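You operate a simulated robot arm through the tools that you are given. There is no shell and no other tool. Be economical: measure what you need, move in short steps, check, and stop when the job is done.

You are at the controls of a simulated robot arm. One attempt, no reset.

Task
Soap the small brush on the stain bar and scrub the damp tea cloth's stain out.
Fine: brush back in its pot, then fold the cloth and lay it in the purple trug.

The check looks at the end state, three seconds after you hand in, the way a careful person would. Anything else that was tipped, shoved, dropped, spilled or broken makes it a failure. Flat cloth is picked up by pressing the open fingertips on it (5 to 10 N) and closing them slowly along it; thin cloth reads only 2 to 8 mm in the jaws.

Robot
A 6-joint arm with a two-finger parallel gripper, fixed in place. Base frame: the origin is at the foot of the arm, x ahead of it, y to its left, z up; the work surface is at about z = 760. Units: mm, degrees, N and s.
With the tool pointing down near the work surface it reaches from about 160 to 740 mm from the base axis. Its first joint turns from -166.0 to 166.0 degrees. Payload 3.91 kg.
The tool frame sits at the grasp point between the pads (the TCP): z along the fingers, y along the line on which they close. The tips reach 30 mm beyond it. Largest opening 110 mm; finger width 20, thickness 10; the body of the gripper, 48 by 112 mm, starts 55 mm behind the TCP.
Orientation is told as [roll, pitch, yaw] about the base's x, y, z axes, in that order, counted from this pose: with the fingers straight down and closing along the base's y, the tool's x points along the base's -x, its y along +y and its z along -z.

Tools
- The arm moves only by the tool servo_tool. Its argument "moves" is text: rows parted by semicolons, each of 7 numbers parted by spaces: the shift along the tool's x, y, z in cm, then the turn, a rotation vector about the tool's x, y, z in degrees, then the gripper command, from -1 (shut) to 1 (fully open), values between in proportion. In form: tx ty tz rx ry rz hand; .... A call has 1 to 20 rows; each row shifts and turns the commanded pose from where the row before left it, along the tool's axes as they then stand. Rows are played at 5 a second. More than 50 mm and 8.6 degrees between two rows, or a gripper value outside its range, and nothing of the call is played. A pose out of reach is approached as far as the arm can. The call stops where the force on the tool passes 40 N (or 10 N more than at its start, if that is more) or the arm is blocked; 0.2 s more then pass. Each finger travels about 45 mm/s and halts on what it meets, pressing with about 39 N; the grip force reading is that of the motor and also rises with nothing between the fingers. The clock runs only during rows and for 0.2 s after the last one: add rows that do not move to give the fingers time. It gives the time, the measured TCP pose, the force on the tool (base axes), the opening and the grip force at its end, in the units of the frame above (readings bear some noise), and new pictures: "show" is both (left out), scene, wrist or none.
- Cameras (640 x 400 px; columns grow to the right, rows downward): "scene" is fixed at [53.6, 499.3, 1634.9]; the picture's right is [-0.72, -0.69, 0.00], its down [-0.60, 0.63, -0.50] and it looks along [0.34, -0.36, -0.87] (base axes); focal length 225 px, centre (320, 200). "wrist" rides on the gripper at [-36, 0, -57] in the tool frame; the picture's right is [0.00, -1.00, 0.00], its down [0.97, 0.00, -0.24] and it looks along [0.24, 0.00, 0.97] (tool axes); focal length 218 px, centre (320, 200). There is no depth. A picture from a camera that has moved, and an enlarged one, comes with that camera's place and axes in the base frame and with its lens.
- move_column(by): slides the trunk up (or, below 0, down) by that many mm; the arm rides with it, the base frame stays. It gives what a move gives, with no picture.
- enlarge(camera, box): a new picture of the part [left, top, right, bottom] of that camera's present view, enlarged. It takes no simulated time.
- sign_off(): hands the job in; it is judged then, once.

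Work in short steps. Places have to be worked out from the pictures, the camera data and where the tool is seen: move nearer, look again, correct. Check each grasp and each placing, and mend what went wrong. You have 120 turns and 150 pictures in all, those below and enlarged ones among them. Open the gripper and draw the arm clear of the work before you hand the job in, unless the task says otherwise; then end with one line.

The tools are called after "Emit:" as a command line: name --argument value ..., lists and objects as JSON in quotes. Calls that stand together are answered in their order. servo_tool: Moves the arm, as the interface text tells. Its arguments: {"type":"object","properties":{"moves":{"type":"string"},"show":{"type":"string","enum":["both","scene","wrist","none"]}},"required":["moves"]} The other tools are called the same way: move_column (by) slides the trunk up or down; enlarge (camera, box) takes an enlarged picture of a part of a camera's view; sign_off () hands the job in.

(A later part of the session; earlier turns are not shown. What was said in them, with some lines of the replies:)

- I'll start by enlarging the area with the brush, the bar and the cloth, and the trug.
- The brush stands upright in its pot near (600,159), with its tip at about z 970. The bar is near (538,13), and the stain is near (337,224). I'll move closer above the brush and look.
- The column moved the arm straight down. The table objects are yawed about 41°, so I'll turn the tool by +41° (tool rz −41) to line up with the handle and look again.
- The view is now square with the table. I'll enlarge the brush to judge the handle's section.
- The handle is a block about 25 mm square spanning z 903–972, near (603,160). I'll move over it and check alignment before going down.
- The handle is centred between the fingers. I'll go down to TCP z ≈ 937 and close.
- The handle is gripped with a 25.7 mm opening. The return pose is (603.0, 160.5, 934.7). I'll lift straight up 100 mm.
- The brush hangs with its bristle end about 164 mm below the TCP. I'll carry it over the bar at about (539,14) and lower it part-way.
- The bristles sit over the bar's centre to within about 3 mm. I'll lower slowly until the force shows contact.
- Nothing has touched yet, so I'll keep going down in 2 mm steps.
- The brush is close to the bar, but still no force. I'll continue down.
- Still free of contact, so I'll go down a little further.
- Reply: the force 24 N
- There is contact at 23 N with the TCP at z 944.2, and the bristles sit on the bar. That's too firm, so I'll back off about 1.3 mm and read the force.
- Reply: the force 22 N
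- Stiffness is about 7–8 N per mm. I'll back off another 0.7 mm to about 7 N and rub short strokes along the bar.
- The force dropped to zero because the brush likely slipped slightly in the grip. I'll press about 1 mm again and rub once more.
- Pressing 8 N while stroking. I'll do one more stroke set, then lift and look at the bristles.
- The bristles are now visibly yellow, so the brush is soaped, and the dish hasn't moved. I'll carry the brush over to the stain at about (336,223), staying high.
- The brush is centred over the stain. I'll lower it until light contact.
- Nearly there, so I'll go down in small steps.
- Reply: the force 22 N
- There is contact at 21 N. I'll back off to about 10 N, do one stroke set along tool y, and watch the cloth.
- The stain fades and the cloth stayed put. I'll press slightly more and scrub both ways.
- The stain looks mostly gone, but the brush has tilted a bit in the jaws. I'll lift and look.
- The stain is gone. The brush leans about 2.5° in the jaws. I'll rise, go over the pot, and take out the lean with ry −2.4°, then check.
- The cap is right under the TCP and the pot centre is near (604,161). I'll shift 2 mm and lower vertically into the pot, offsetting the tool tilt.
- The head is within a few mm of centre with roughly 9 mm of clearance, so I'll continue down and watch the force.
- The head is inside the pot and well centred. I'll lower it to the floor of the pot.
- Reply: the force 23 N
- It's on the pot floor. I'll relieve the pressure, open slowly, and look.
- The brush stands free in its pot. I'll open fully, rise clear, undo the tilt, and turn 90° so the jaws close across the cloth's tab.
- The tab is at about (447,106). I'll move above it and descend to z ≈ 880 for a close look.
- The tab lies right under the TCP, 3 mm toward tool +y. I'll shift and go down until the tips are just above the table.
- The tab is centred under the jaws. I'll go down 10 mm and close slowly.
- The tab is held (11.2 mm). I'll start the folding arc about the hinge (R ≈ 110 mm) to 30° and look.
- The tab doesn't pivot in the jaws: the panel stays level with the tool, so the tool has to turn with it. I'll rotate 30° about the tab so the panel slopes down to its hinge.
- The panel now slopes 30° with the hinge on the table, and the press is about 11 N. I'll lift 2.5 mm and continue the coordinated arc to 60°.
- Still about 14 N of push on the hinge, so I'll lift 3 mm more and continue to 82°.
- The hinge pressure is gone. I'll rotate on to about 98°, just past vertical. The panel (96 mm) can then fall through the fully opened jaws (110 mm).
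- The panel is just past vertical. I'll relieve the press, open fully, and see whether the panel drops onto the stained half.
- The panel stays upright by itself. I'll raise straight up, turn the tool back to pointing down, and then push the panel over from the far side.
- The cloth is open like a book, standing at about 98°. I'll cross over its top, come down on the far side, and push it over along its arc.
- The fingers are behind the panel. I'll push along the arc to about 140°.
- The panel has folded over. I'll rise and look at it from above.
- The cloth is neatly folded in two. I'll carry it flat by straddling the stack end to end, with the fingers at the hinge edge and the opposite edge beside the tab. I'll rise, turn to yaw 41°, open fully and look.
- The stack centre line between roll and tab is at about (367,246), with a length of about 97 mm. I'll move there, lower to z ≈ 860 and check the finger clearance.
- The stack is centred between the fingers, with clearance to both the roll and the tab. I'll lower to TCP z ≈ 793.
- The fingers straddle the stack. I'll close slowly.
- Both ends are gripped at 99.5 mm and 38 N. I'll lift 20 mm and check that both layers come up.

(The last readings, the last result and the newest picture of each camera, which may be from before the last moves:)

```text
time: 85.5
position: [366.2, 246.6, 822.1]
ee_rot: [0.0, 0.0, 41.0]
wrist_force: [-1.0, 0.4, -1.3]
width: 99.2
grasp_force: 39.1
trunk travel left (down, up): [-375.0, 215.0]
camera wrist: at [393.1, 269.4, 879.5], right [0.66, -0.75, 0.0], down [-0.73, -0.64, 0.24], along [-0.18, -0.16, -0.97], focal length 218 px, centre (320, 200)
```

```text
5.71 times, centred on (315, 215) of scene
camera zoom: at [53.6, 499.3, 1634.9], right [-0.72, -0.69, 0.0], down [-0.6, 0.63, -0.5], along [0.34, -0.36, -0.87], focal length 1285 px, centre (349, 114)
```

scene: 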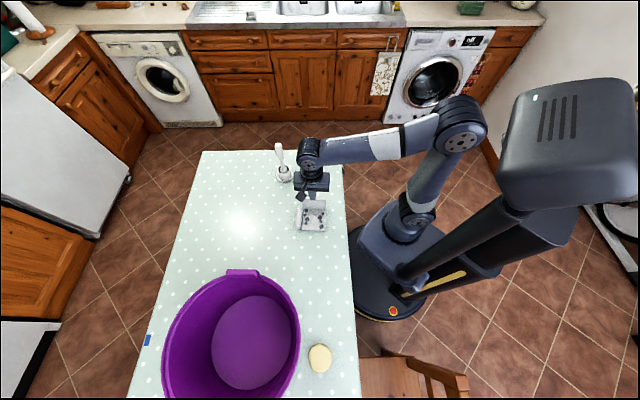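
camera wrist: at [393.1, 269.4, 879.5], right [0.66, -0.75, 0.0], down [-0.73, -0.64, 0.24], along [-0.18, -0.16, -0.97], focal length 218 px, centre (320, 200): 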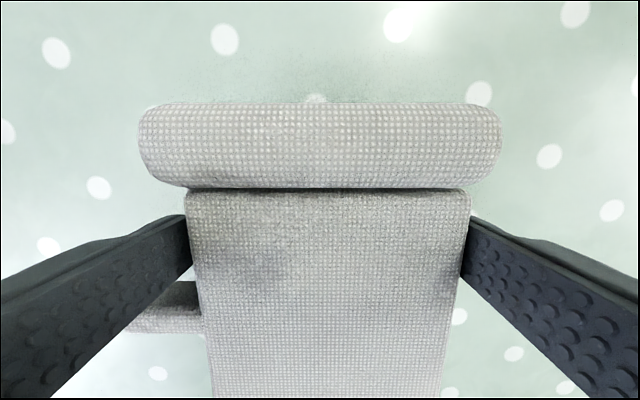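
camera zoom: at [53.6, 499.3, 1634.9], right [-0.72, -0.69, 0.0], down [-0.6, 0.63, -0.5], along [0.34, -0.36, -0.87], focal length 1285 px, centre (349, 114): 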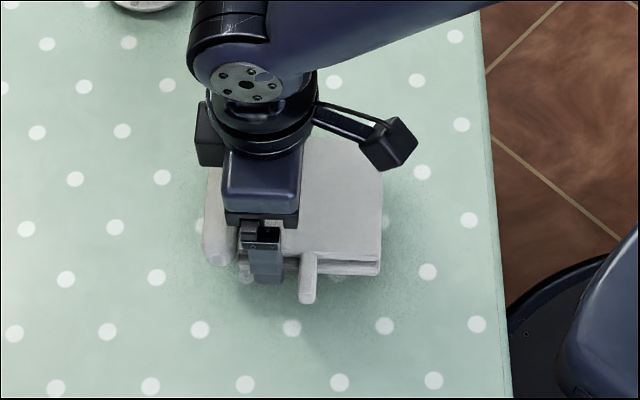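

Both layers and the roll come up flat. I'll raise the trunk 150 mm and then the arm, and look at the trug.

Emit:
move_column --by 150

Emit:
servo_tool --moves "0 0 -2 0 0 0 0.6; 0 0 -3 0 0 0 0.6; 0 0 -3 0 0 0 0.6; 0 0 -3 0 0 0 0.6; 0 0 -3 0 0 0 0.6; 0 0 0 0 0 0 0.6; 0 0 0 0 0 0 0.6" --show "both"

```text
time: 87.3
position: [367.1, 245.8, 972.1]
ee_rot: [-0.1, 0.0, 41.0]
wrist_force: [-0.9, -0.6, -2.9]
width: 99.4
grasp_force: 39.0
trunk travel left (down, up): [-525.0, 65.0]
```

```text
time: 88.9
position: [366.1, 246.8, 1111.7]
ee_rot: [0.0, 0.0, 41.0]
wrist_force: [0.2, -0.3, -1.7]
width: 99.6
grasp_force: 39.2
trunk travel left (down, up): [-525.0, 65.0]
camera wrist: at [392.1, 269.3, 1169.5], right [0.66, -0.75, 0.0], down [-0.73, -0.64, 0.24], along [-0.18, -0.16, -0.97], focal length 218 px, centre (320, 200)
```

scene: 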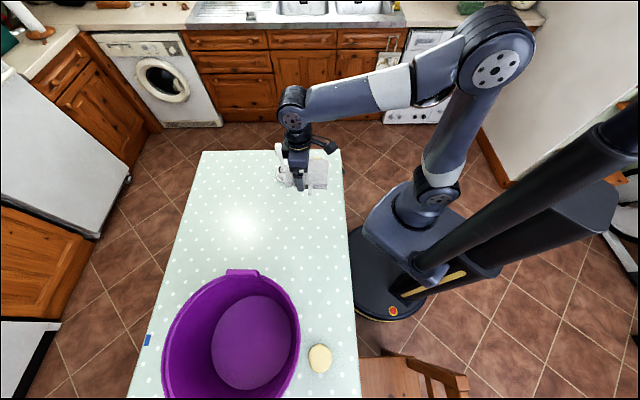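
wrist: 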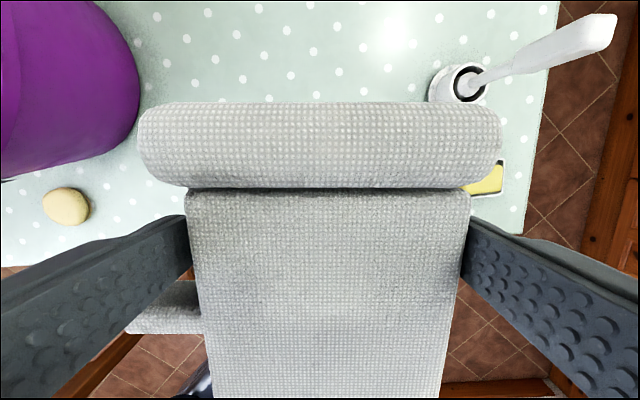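

The cloth is steady. I'll move part-way toward the trug and look at its rim.

Emit:
servo_tool --moves "-1.2 4 -0.6 0 0 0 0.6; -1.2 4 -0.6 0 0 0 0.6; -1.2 4 -0.6 0 0 0 0.6; -1.2 4 -0.6 0 0 0 0.6; -1.2 4 -0.6 0 0 0 0.6; 0 0 0 0 0 0 0.6; 0 0 0 0 0 0 0.6" --show "both"

```text
time: 90.5
position: [279.5, 434.6, 1141.7]
ee_rot: [0.0, 0.0, 41.1]
wrist_force: [-0.1, 0.4, -3.2]
width: 99.7
grasp_force: 38.6
trunk travel left (down, up): [-525.0, 65.0]
camera wrist: at [307.3, 458.4, 1198.5], right [0.66, -0.75, 0.0], down [-0.73, -0.64, 0.24], along [-0.18, -0.16, -0.97], focal length 218 px, centre (320, 200)
```

scene: 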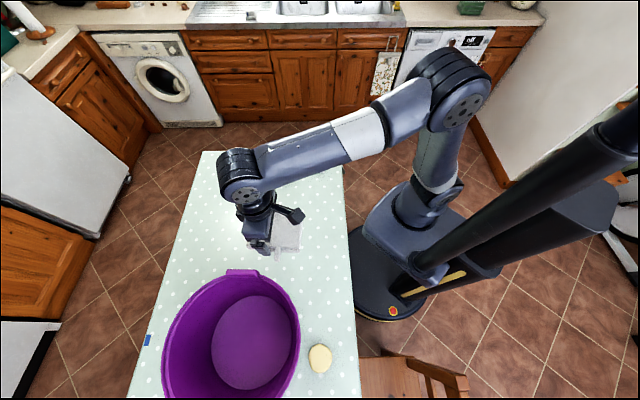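
wrist: 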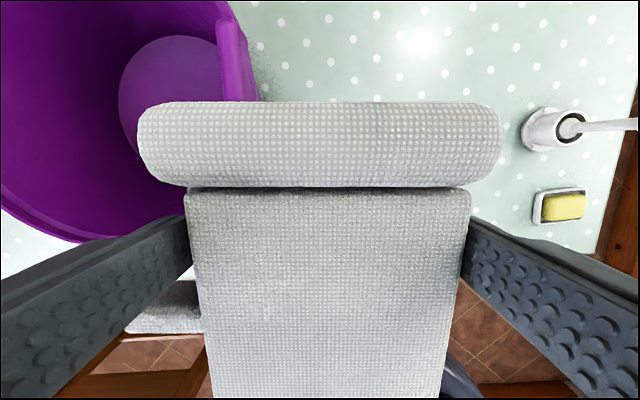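

The trug floor centre is at about (195,682), and the rim is below z ≈ 1000. I'll carry the cloth over at z 1141 to TCP (205,659).

Emit:
servo_tool --moves "-1.52 3.64 0 0 0 0 0.6; -1.52 3.64 0 0 0 0 0.6; -1.52 3.64 0 0 0 0 0.6; -1.52 3.64 0 0 0 0 0.6; -1.52 3.64 0 0 0 0 0.6; -1.5 3.63 0 0 0 0 0.6; 0 0 0 0 0 0 0.6; 0 0 0 0 0 0 0.6" --show "both"

```text
time: 92.3
position: [213.5, 629.9, 1141.3]
ee_rot: [0.0, -0.1, 41.0]
wrist_force: [0.4, -0.3, -2.5]
width: 99.4
grasp_force: 39.0
out of reach, approached as far as the arm can: row 6
trunk travel left (down, up): [-525.0, 65.0]
camera wrist: at [239.9, 653.3, 1198.4], right [0.66, -0.75, 0.0], down [-0.73, -0.64, 0.24], along [-0.18, -0.16, -0.97], focal length 218 px, centre (320, 200)
```

scene: 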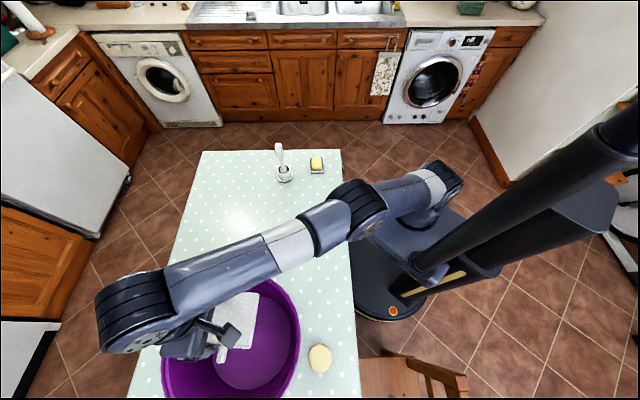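
wrist: 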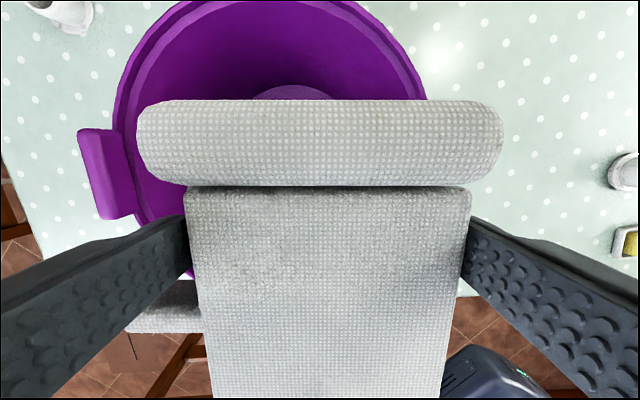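

The arm is near full stretch at this height. The rim is at about z 940, centred on (195,682), radius 180. I'll lower 90 mm, still above the rim, where reach improves, then go outward.

Emit:
servo_tool --moves "0 0 3 0 0 0 0.6; 0 0 3 0 0 0 0.6; 0 0 3 0 0 0 0.6; 0 0 0 0 0 0 0.6; -0.7 1.3 0 0 0 0 0.6; -0.7 1.3 0 0 0 0 0.6; 0 0 0 0 0 0 0.6" --show "scene"

```text
time: 93.9
position: [207.3, 661.0, 1051.9]
ee_rot: [0.0, 0.1, 40.9]
wrist_force: [-0.2, 0.3, -2.6]
width: 99.4
grasp_force: 38.9
trunk travel left (down, up): [-525.0, 65.0]
```

scene: 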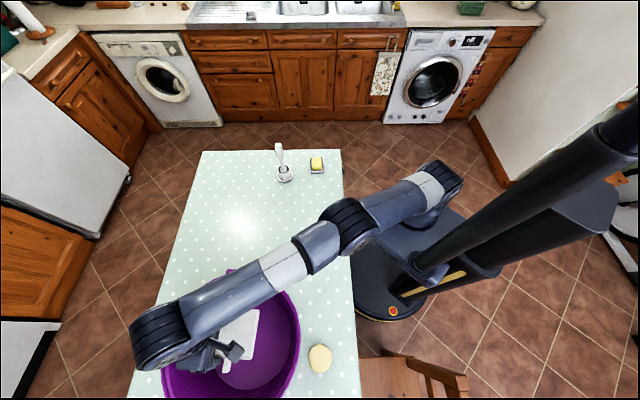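

I'm at (207,661). I'll check the wrist view before going below the rim.

Emit:
servo_tool --moves "0 0 3 0 0 0 0.6; 0 0 2 0 0 0 0.6; 0 0 0 0 0 0 0.6; 0 0 0 0 0 0 0.6" --show "both"

Emit:
enlarge --camera "scene" --box '[120, 250, 320, 400]'

```text
time: 94.9
position: [208.3, 659.5, 1001.5]
ee_rot: [0.0, 0.0, 41.0]
wrist_force: [-0.5, -0.3, -2.8]
width: 99.6
grasp_force: 39.0
trunk travel left (down, up): [-525.0, 65.0]
camera wrist: at [234.9, 683.2, 1058.4], right [0.66, -0.75, 0.0], down [-0.73, -0.64, 0.24], along [-0.18, -0.16, -0.97], focal length 218 px, centre (320, 200)
```

scene: 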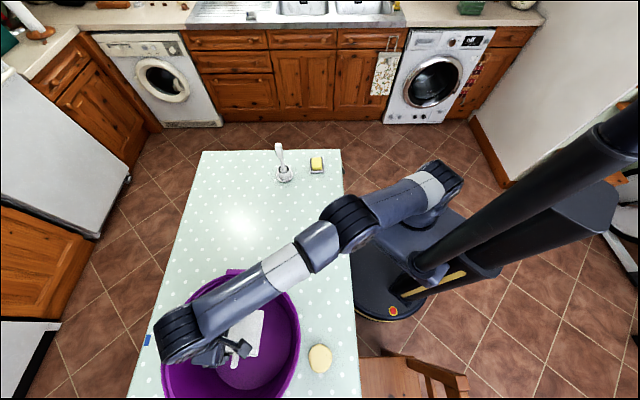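
wrist: 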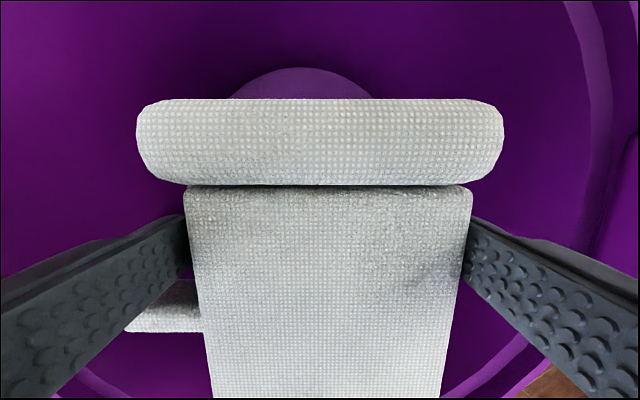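

```text
2.67 times, centred on (220, 325) of scene
camera zoom: at [53.6, 499.3, 1634.9], right [-0.72, -0.69, 0.0], down [-0.6, 0.63, -0.5], along [0.34, -0.36, -0.87], focal length 600 px, centre (587, -133)
```

zoom: 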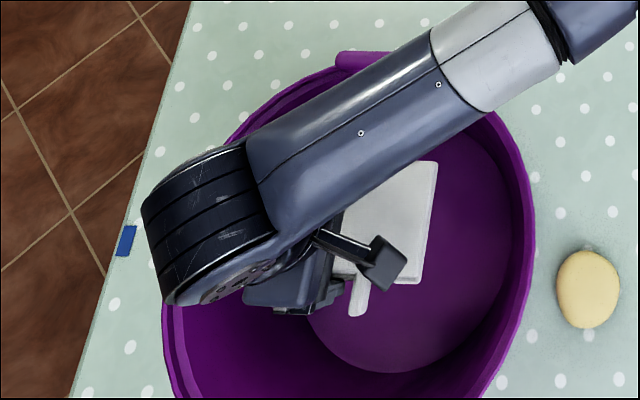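

The cloth is inside the rim. For forearm clearance over the rim I'll raise the trunk by 65 and go down with the arm itself.

Emit:
move_column --by 65

Emit:
servo_tool --moves "0 0 3 0 0 0 0.6; 0 0 3 0 0 0 0.6; 0 0 3 0 0 0 0.6; 0 0 3 0 0 0 0.6; 0 0 2 0 0 0 0.6; 0 0 0 0 0 0 0.6; 0 0 0 0 0 0 0.6" --show "both"

```text
time: 95.9
position: [208.5, 660.2, 1065.8]
ee_rot: [0.0, 0.0, 41.0]
wrist_force: [-0.7, -0.1, -2.4]
width: 99.4
grasp_force: 39.2
trunk travel left (down, up): [-590.0, 0.0]
```

```text
time: 97.5
position: [207.0, 660.1, 924.1]
ee_rot: [0.0, 0.0, 40.9]
wrist_force: [-0.6, 0.4, -2.6]
width: 99.5
grasp_force: 39.1
trunk travel left (down, up): [-590.0, 0.0]
camera wrist: at [234.5, 683.3, 982.0], right [0.66, -0.75, 0.0], down [-0.73, -0.64, 0.24], along [-0.18, -0.16, -0.97], focal length 218 px, centre (320, 200)
```

scene: 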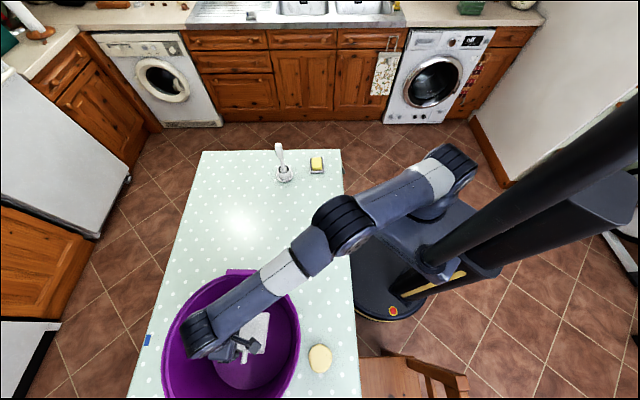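
wrist: 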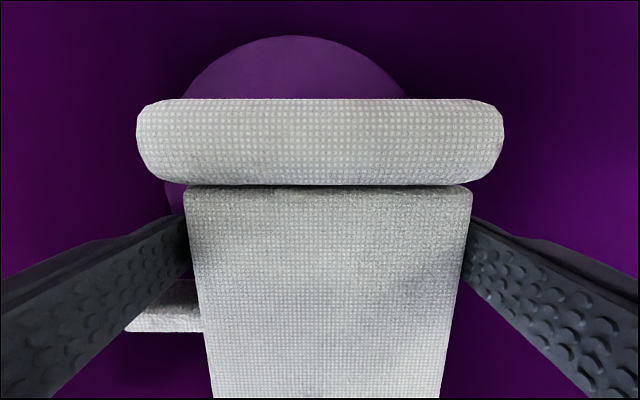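

The floor disc is centred at about (204,690), radius 126. I'll shift 20 mm toward its centre and lower to z ≈ 840.

Emit:
servo_tool --moves "-0.8 0.6 1.5 0 0 0 0.6; -0.8 0.65 1.5 0 0 0 0.6; 0 0 2.5 0 0 0 0.6; 0 0 2.5 0 0 0 0.6; 0 0 0 0 0 0 0.6; 0 0 0 0 0 0 0.6" --show "both"

Emit:
enlarge --camera "scene" --box '[140, 250, 320, 400]'

```text
time: 98.9
position: [211.0, 675.6, 845.8]
ee_rot: [0.1, -0.1, 41.0]
wrist_force: [-0.3, -0.3, -2.5]
width: 99.5
grasp_force: 38.9
out of reach, approached as far as the arm can: row 4
trunk travel left (down, up): [-590.0, 0.0]
camera wrist: at [237.5, 699.0, 904.4], right [0.66, -0.75, 0.0], down [-0.73, -0.64, 0.24], along [-0.18, -0.16, -0.97], focal length 218 px, centre (320, 200)
```

scene: 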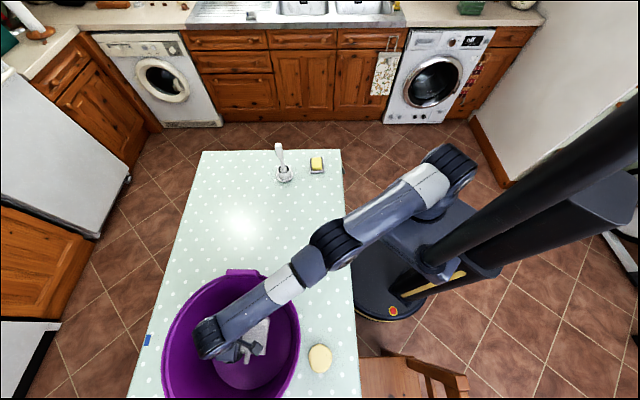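
wrist: 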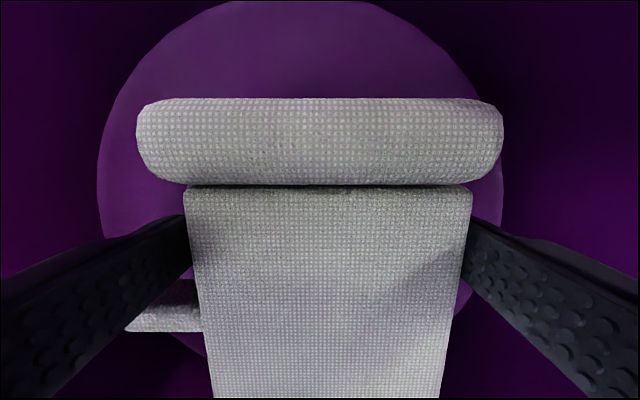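

```text
2.67 times, centred on (230, 325) of scene
camera zoom: at [53.6, 499.3, 1634.9], right [-0.72, -0.69, 0.0], down [-0.6, 0.63, -0.5], along [0.34, -0.36, -0.87], focal length 600 px, centre (560, -133)
```

zoom: 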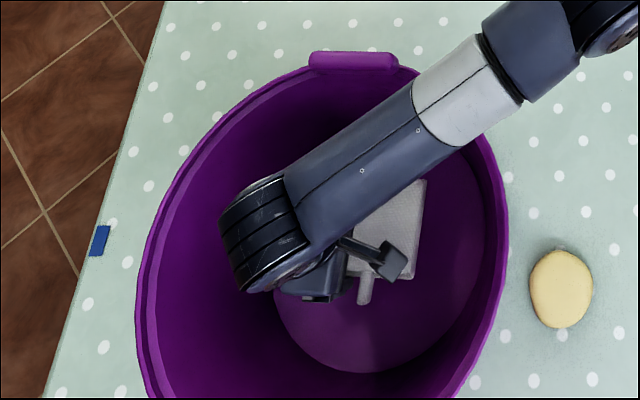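

The arm is at full stretch, and the cloth now lies well within the floor disc. I'll lower by the trunk from here.

Emit:
move_column --by -32

```text
time: 99.7
position: [210.6, 675.5, 814.1]
ee_rot: [0.1, -0.1, 41.1]
wrist_force: [1.3, 0.4, -2.4]
width: 99.6
grasp_force: 38.9
trunk travel left (down, up): [-558.0, 32.0]
```

Emit:
move_column --by -8

Emit:
enlarge --camera "scene" --box '[190, 280, 300, 380]'

```text
time: 100.3
position: [212.1, 675.5, 807.2]
ee_rot: [0.1, -0.2, 41.0]
wrist_force: [0.8, -0.4, -2.3]
width: 99.4
grasp_force: 39.3
trunk travel left (down, up): [-550.0, 40.0]
```

```text
4.00 times, centred on (245, 330) of scene
camera zoom: at [53.6, 499.3, 1634.9], right [-0.72, -0.69, 0.0], down [-0.6, 0.63, -0.5], along [0.34, -0.36, -0.87], focal length 900 px, centre (620, -320)
```

zoom: 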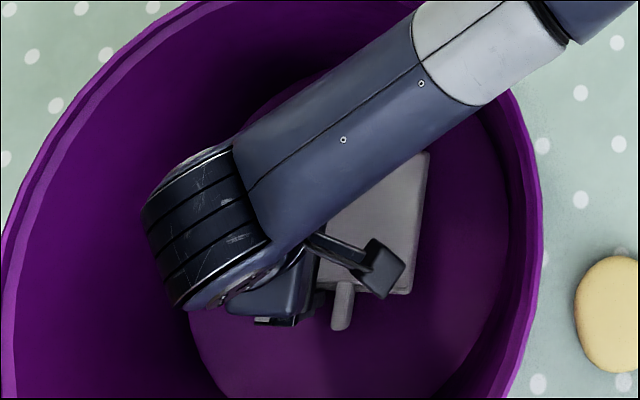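

No contact yet, so I'll lower in small trunk steps.

Emit:
move_column --by -4

```text
time: 100.8
position: [211.6, 675.5, 802.2]
ee_rot: [0.1, -0.1, 41.0]
wrist_force: [0.5, 0.0, -2.3]
width: 99.3
grasp_force: 39.1
trunk travel left (down, up): [-546.0, 44.0]
```

Emit:
move_column --by -2

```text
time: 101.3
position: [211.6, 675.0, 799.6]
ee_rot: [0.2, -0.1, 41.0]
wrist_force: [-0.4, -0.6, -1.5]
width: 99.3
grasp_force: 39.5
trunk travel left (down, up): [-544.0, 46.0]
```

Emit:
move_column --by -2

```text
time: 101.8
position: [210.9, 675.4, 798.8]
ee_rot: [0.1, -0.1, 41.1]
wrist_force: [0.5, -0.2, -3.3]
width: 99.6
grasp_force: 39.0
trunk travel left (down, up): [-542.0, 48.0]
```

Emit:
move_column --by -2

```text
time: 102.4
position: [210.7, 675.8, 798.8]
ee_rot: [0.1, -0.2, 41.0]
wrist_force: [-0.2, -0.3, 6.6]
width: 99.1
grasp_force: 38.9
trunk travel left (down, up): [-540.0, 50.0]
```

The cloth is on the trug floor at about 7 N. I'll open slowly.

Emit:
servo_tool --moves "0 0 0 0 0 0 0.8; 0 0 0 0 0 0 0.85; 0 0 0 0 0 0 0.9; 0 0 0 0 0 0 1; 0 0 0 0 0 0 1; 0 0 0 0 0 0 1" --show "wrist"

```text
time: 103.8
position: [211.4, 676.2, 796.6]
ee_rot: [0.0, -0.2, 41.1]
wrist_force: [-0.5, -0.3, 0.2]
width: 110.3
grasp_force: 0.1
trunk travel left (down, up): [-540.0, 50.0]
camera wrist: at [237.5, 698.9, 854.7], right [0.66, -0.75, 0.0], down [-0.73, -0.64, 0.24], along [-0.18, -0.16, -0.97], focal length 218 px, centre (320, 200)
```

wrist: 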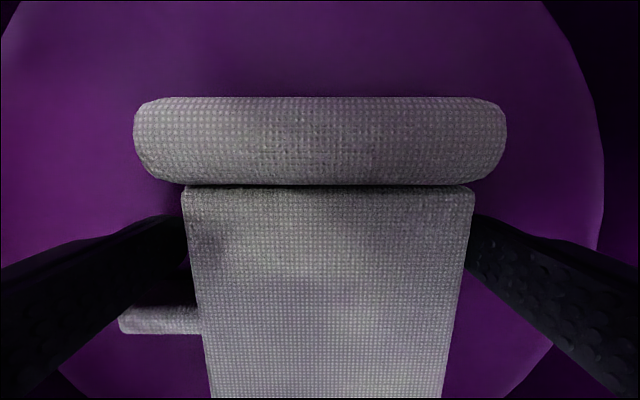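

The cloth lies free on the floor of the trug. I'll rise straight up with the trunk first, then the arm.

Emit:
move_column --by 50

Emit:
servo_tool --moves "0.3 -0.2 -3 0 0 0 1; 0.3 -0.2 -3 0 0 0 1; 0 0 -3 0 0 0 1; 0 0 -4 0 0 0 1; 0 0 -4 0 0 0 1; 0.5 -0.5 -4 0 0 0 1; 0.5 -0.5 -3 0 0 0 1; 0 0 0 0 0 0 1; 0 0 0 0 0 0 1" --show "both"

```text
time: 104.7
position: [211.1, 675.8, 846.6]
ee_rot: [0.1, 0.0, 41.1]
wrist_force: [0.3, -0.2, -0.3]
width: 109.6
grasp_force: 0.2
trunk travel left (down, up): [-590.0, 0.0]
```

```text
time: 106.7
position: [207.7, 654.1, 1088.2]
ee_rot: [0.2, -0.1, 41.0]
wrist_force: [-0.5, -0.1, 0.2]
width: 109.9
grasp_force: 0.1
trunk travel left (down, up): [-590.0, 0.0]
camera wrist: at [235.3, 677.6, 1144.7], right [0.66, -0.75, 0.0], down [-0.73, -0.64, 0.24], along [-0.18, -0.16, -0.97], focal length 218 px, centre (320, 200)
```

scene: 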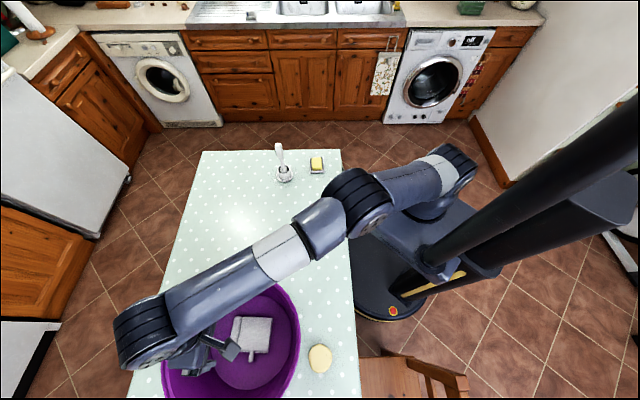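
wrist: 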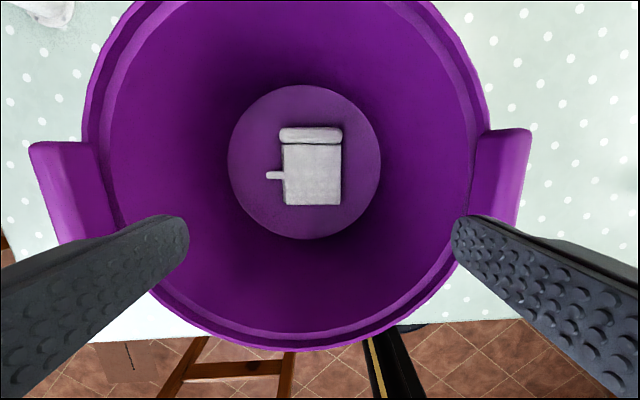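

The folded cloth lies flat and centred in the trug. I'll draw the arm clear and take a last look.

Emit:
servo_tool --moves "0.5 -3.7 -0.5 0 0 0 1; 0.5 -3.7 -0.5 0 0 0 1; 0.5 -3.7 -0.5 0 0 0 1; 0.5 -3.7 -0.5 0 0 0 1; 0.5 -3.7 -0.5 0 0 0 1; 0.5 -3.7 -0.5 0 0 0 1; 0.5 -3.7 -0.5 0 0 0 1; 0.5 -3.7 -0.5 0 0 0 1; 0 0 0 0 0 0 1; 0 0 0 0 0 0 1" --show "scene"

Emit:
enlarge --camera "scene" --box '[140, 250, 340, 400]'

Emit:
enlarge --camera "scene" --box '[260, 130, 350, 200]'

```text
time: 108.9
position: [372.4, 403.0, 1126.3]
ee_rot: [0.1, -0.3, 41.0]
wrist_force: [-0.3, 0.9, 0.3]
width: 109.9
grasp_force: 0.1
trunk travel left (down, up): [-590.0, 0.0]
```

scene: 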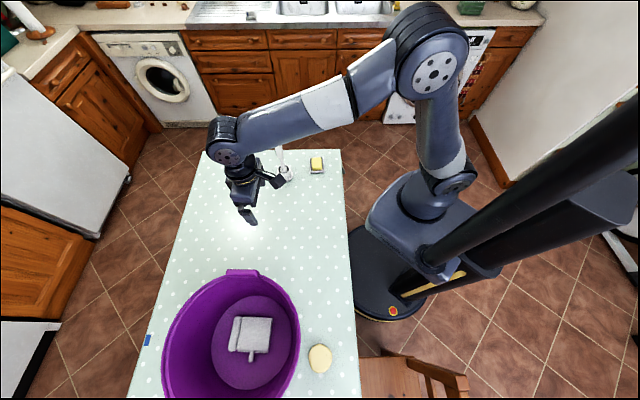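

```text
2.67 times, centred on (240, 325) of scene
camera zoom: at [53.6, 499.3, 1634.9], right [-0.72, -0.69, 0.0], down [-0.6, 0.63, -0.5], along [0.34, -0.36, -0.87], focal length 600 px, centre (533, -133)
```

zoom: 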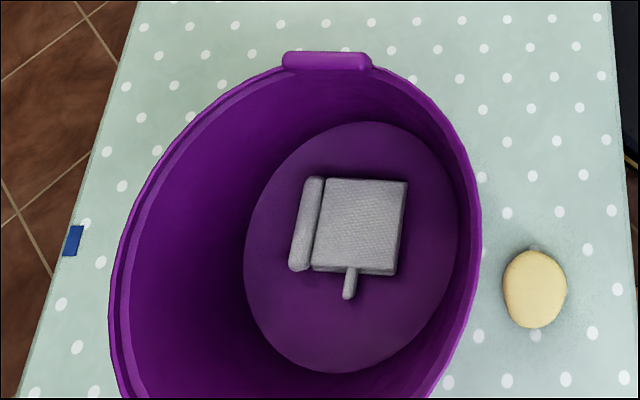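

```text
5.71 times, centred on (305, 165) of scene
camera zoom: at [53.6, 499.3, 1634.9], right [-0.72, -0.69, 0.0], down [-0.6, 0.63, -0.5], along [0.34, -0.36, -0.87], focal length 1285 px, centre (406, 400)
```

zoom: 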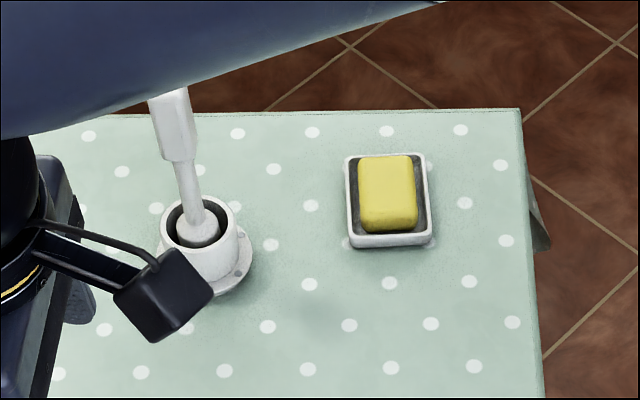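

The brush stands in its pot, the bar is in its dish, the folded cloth lies in the trug, and the arm is clear with the gripper open. I'm handing the job in.

Emit:
sign_off

```text
The job is handed in.
```

The brush was soaped and the stain scrubbed out; the brush is back in its pot, and the cloth is folded in two and lying flat in the purple trug.
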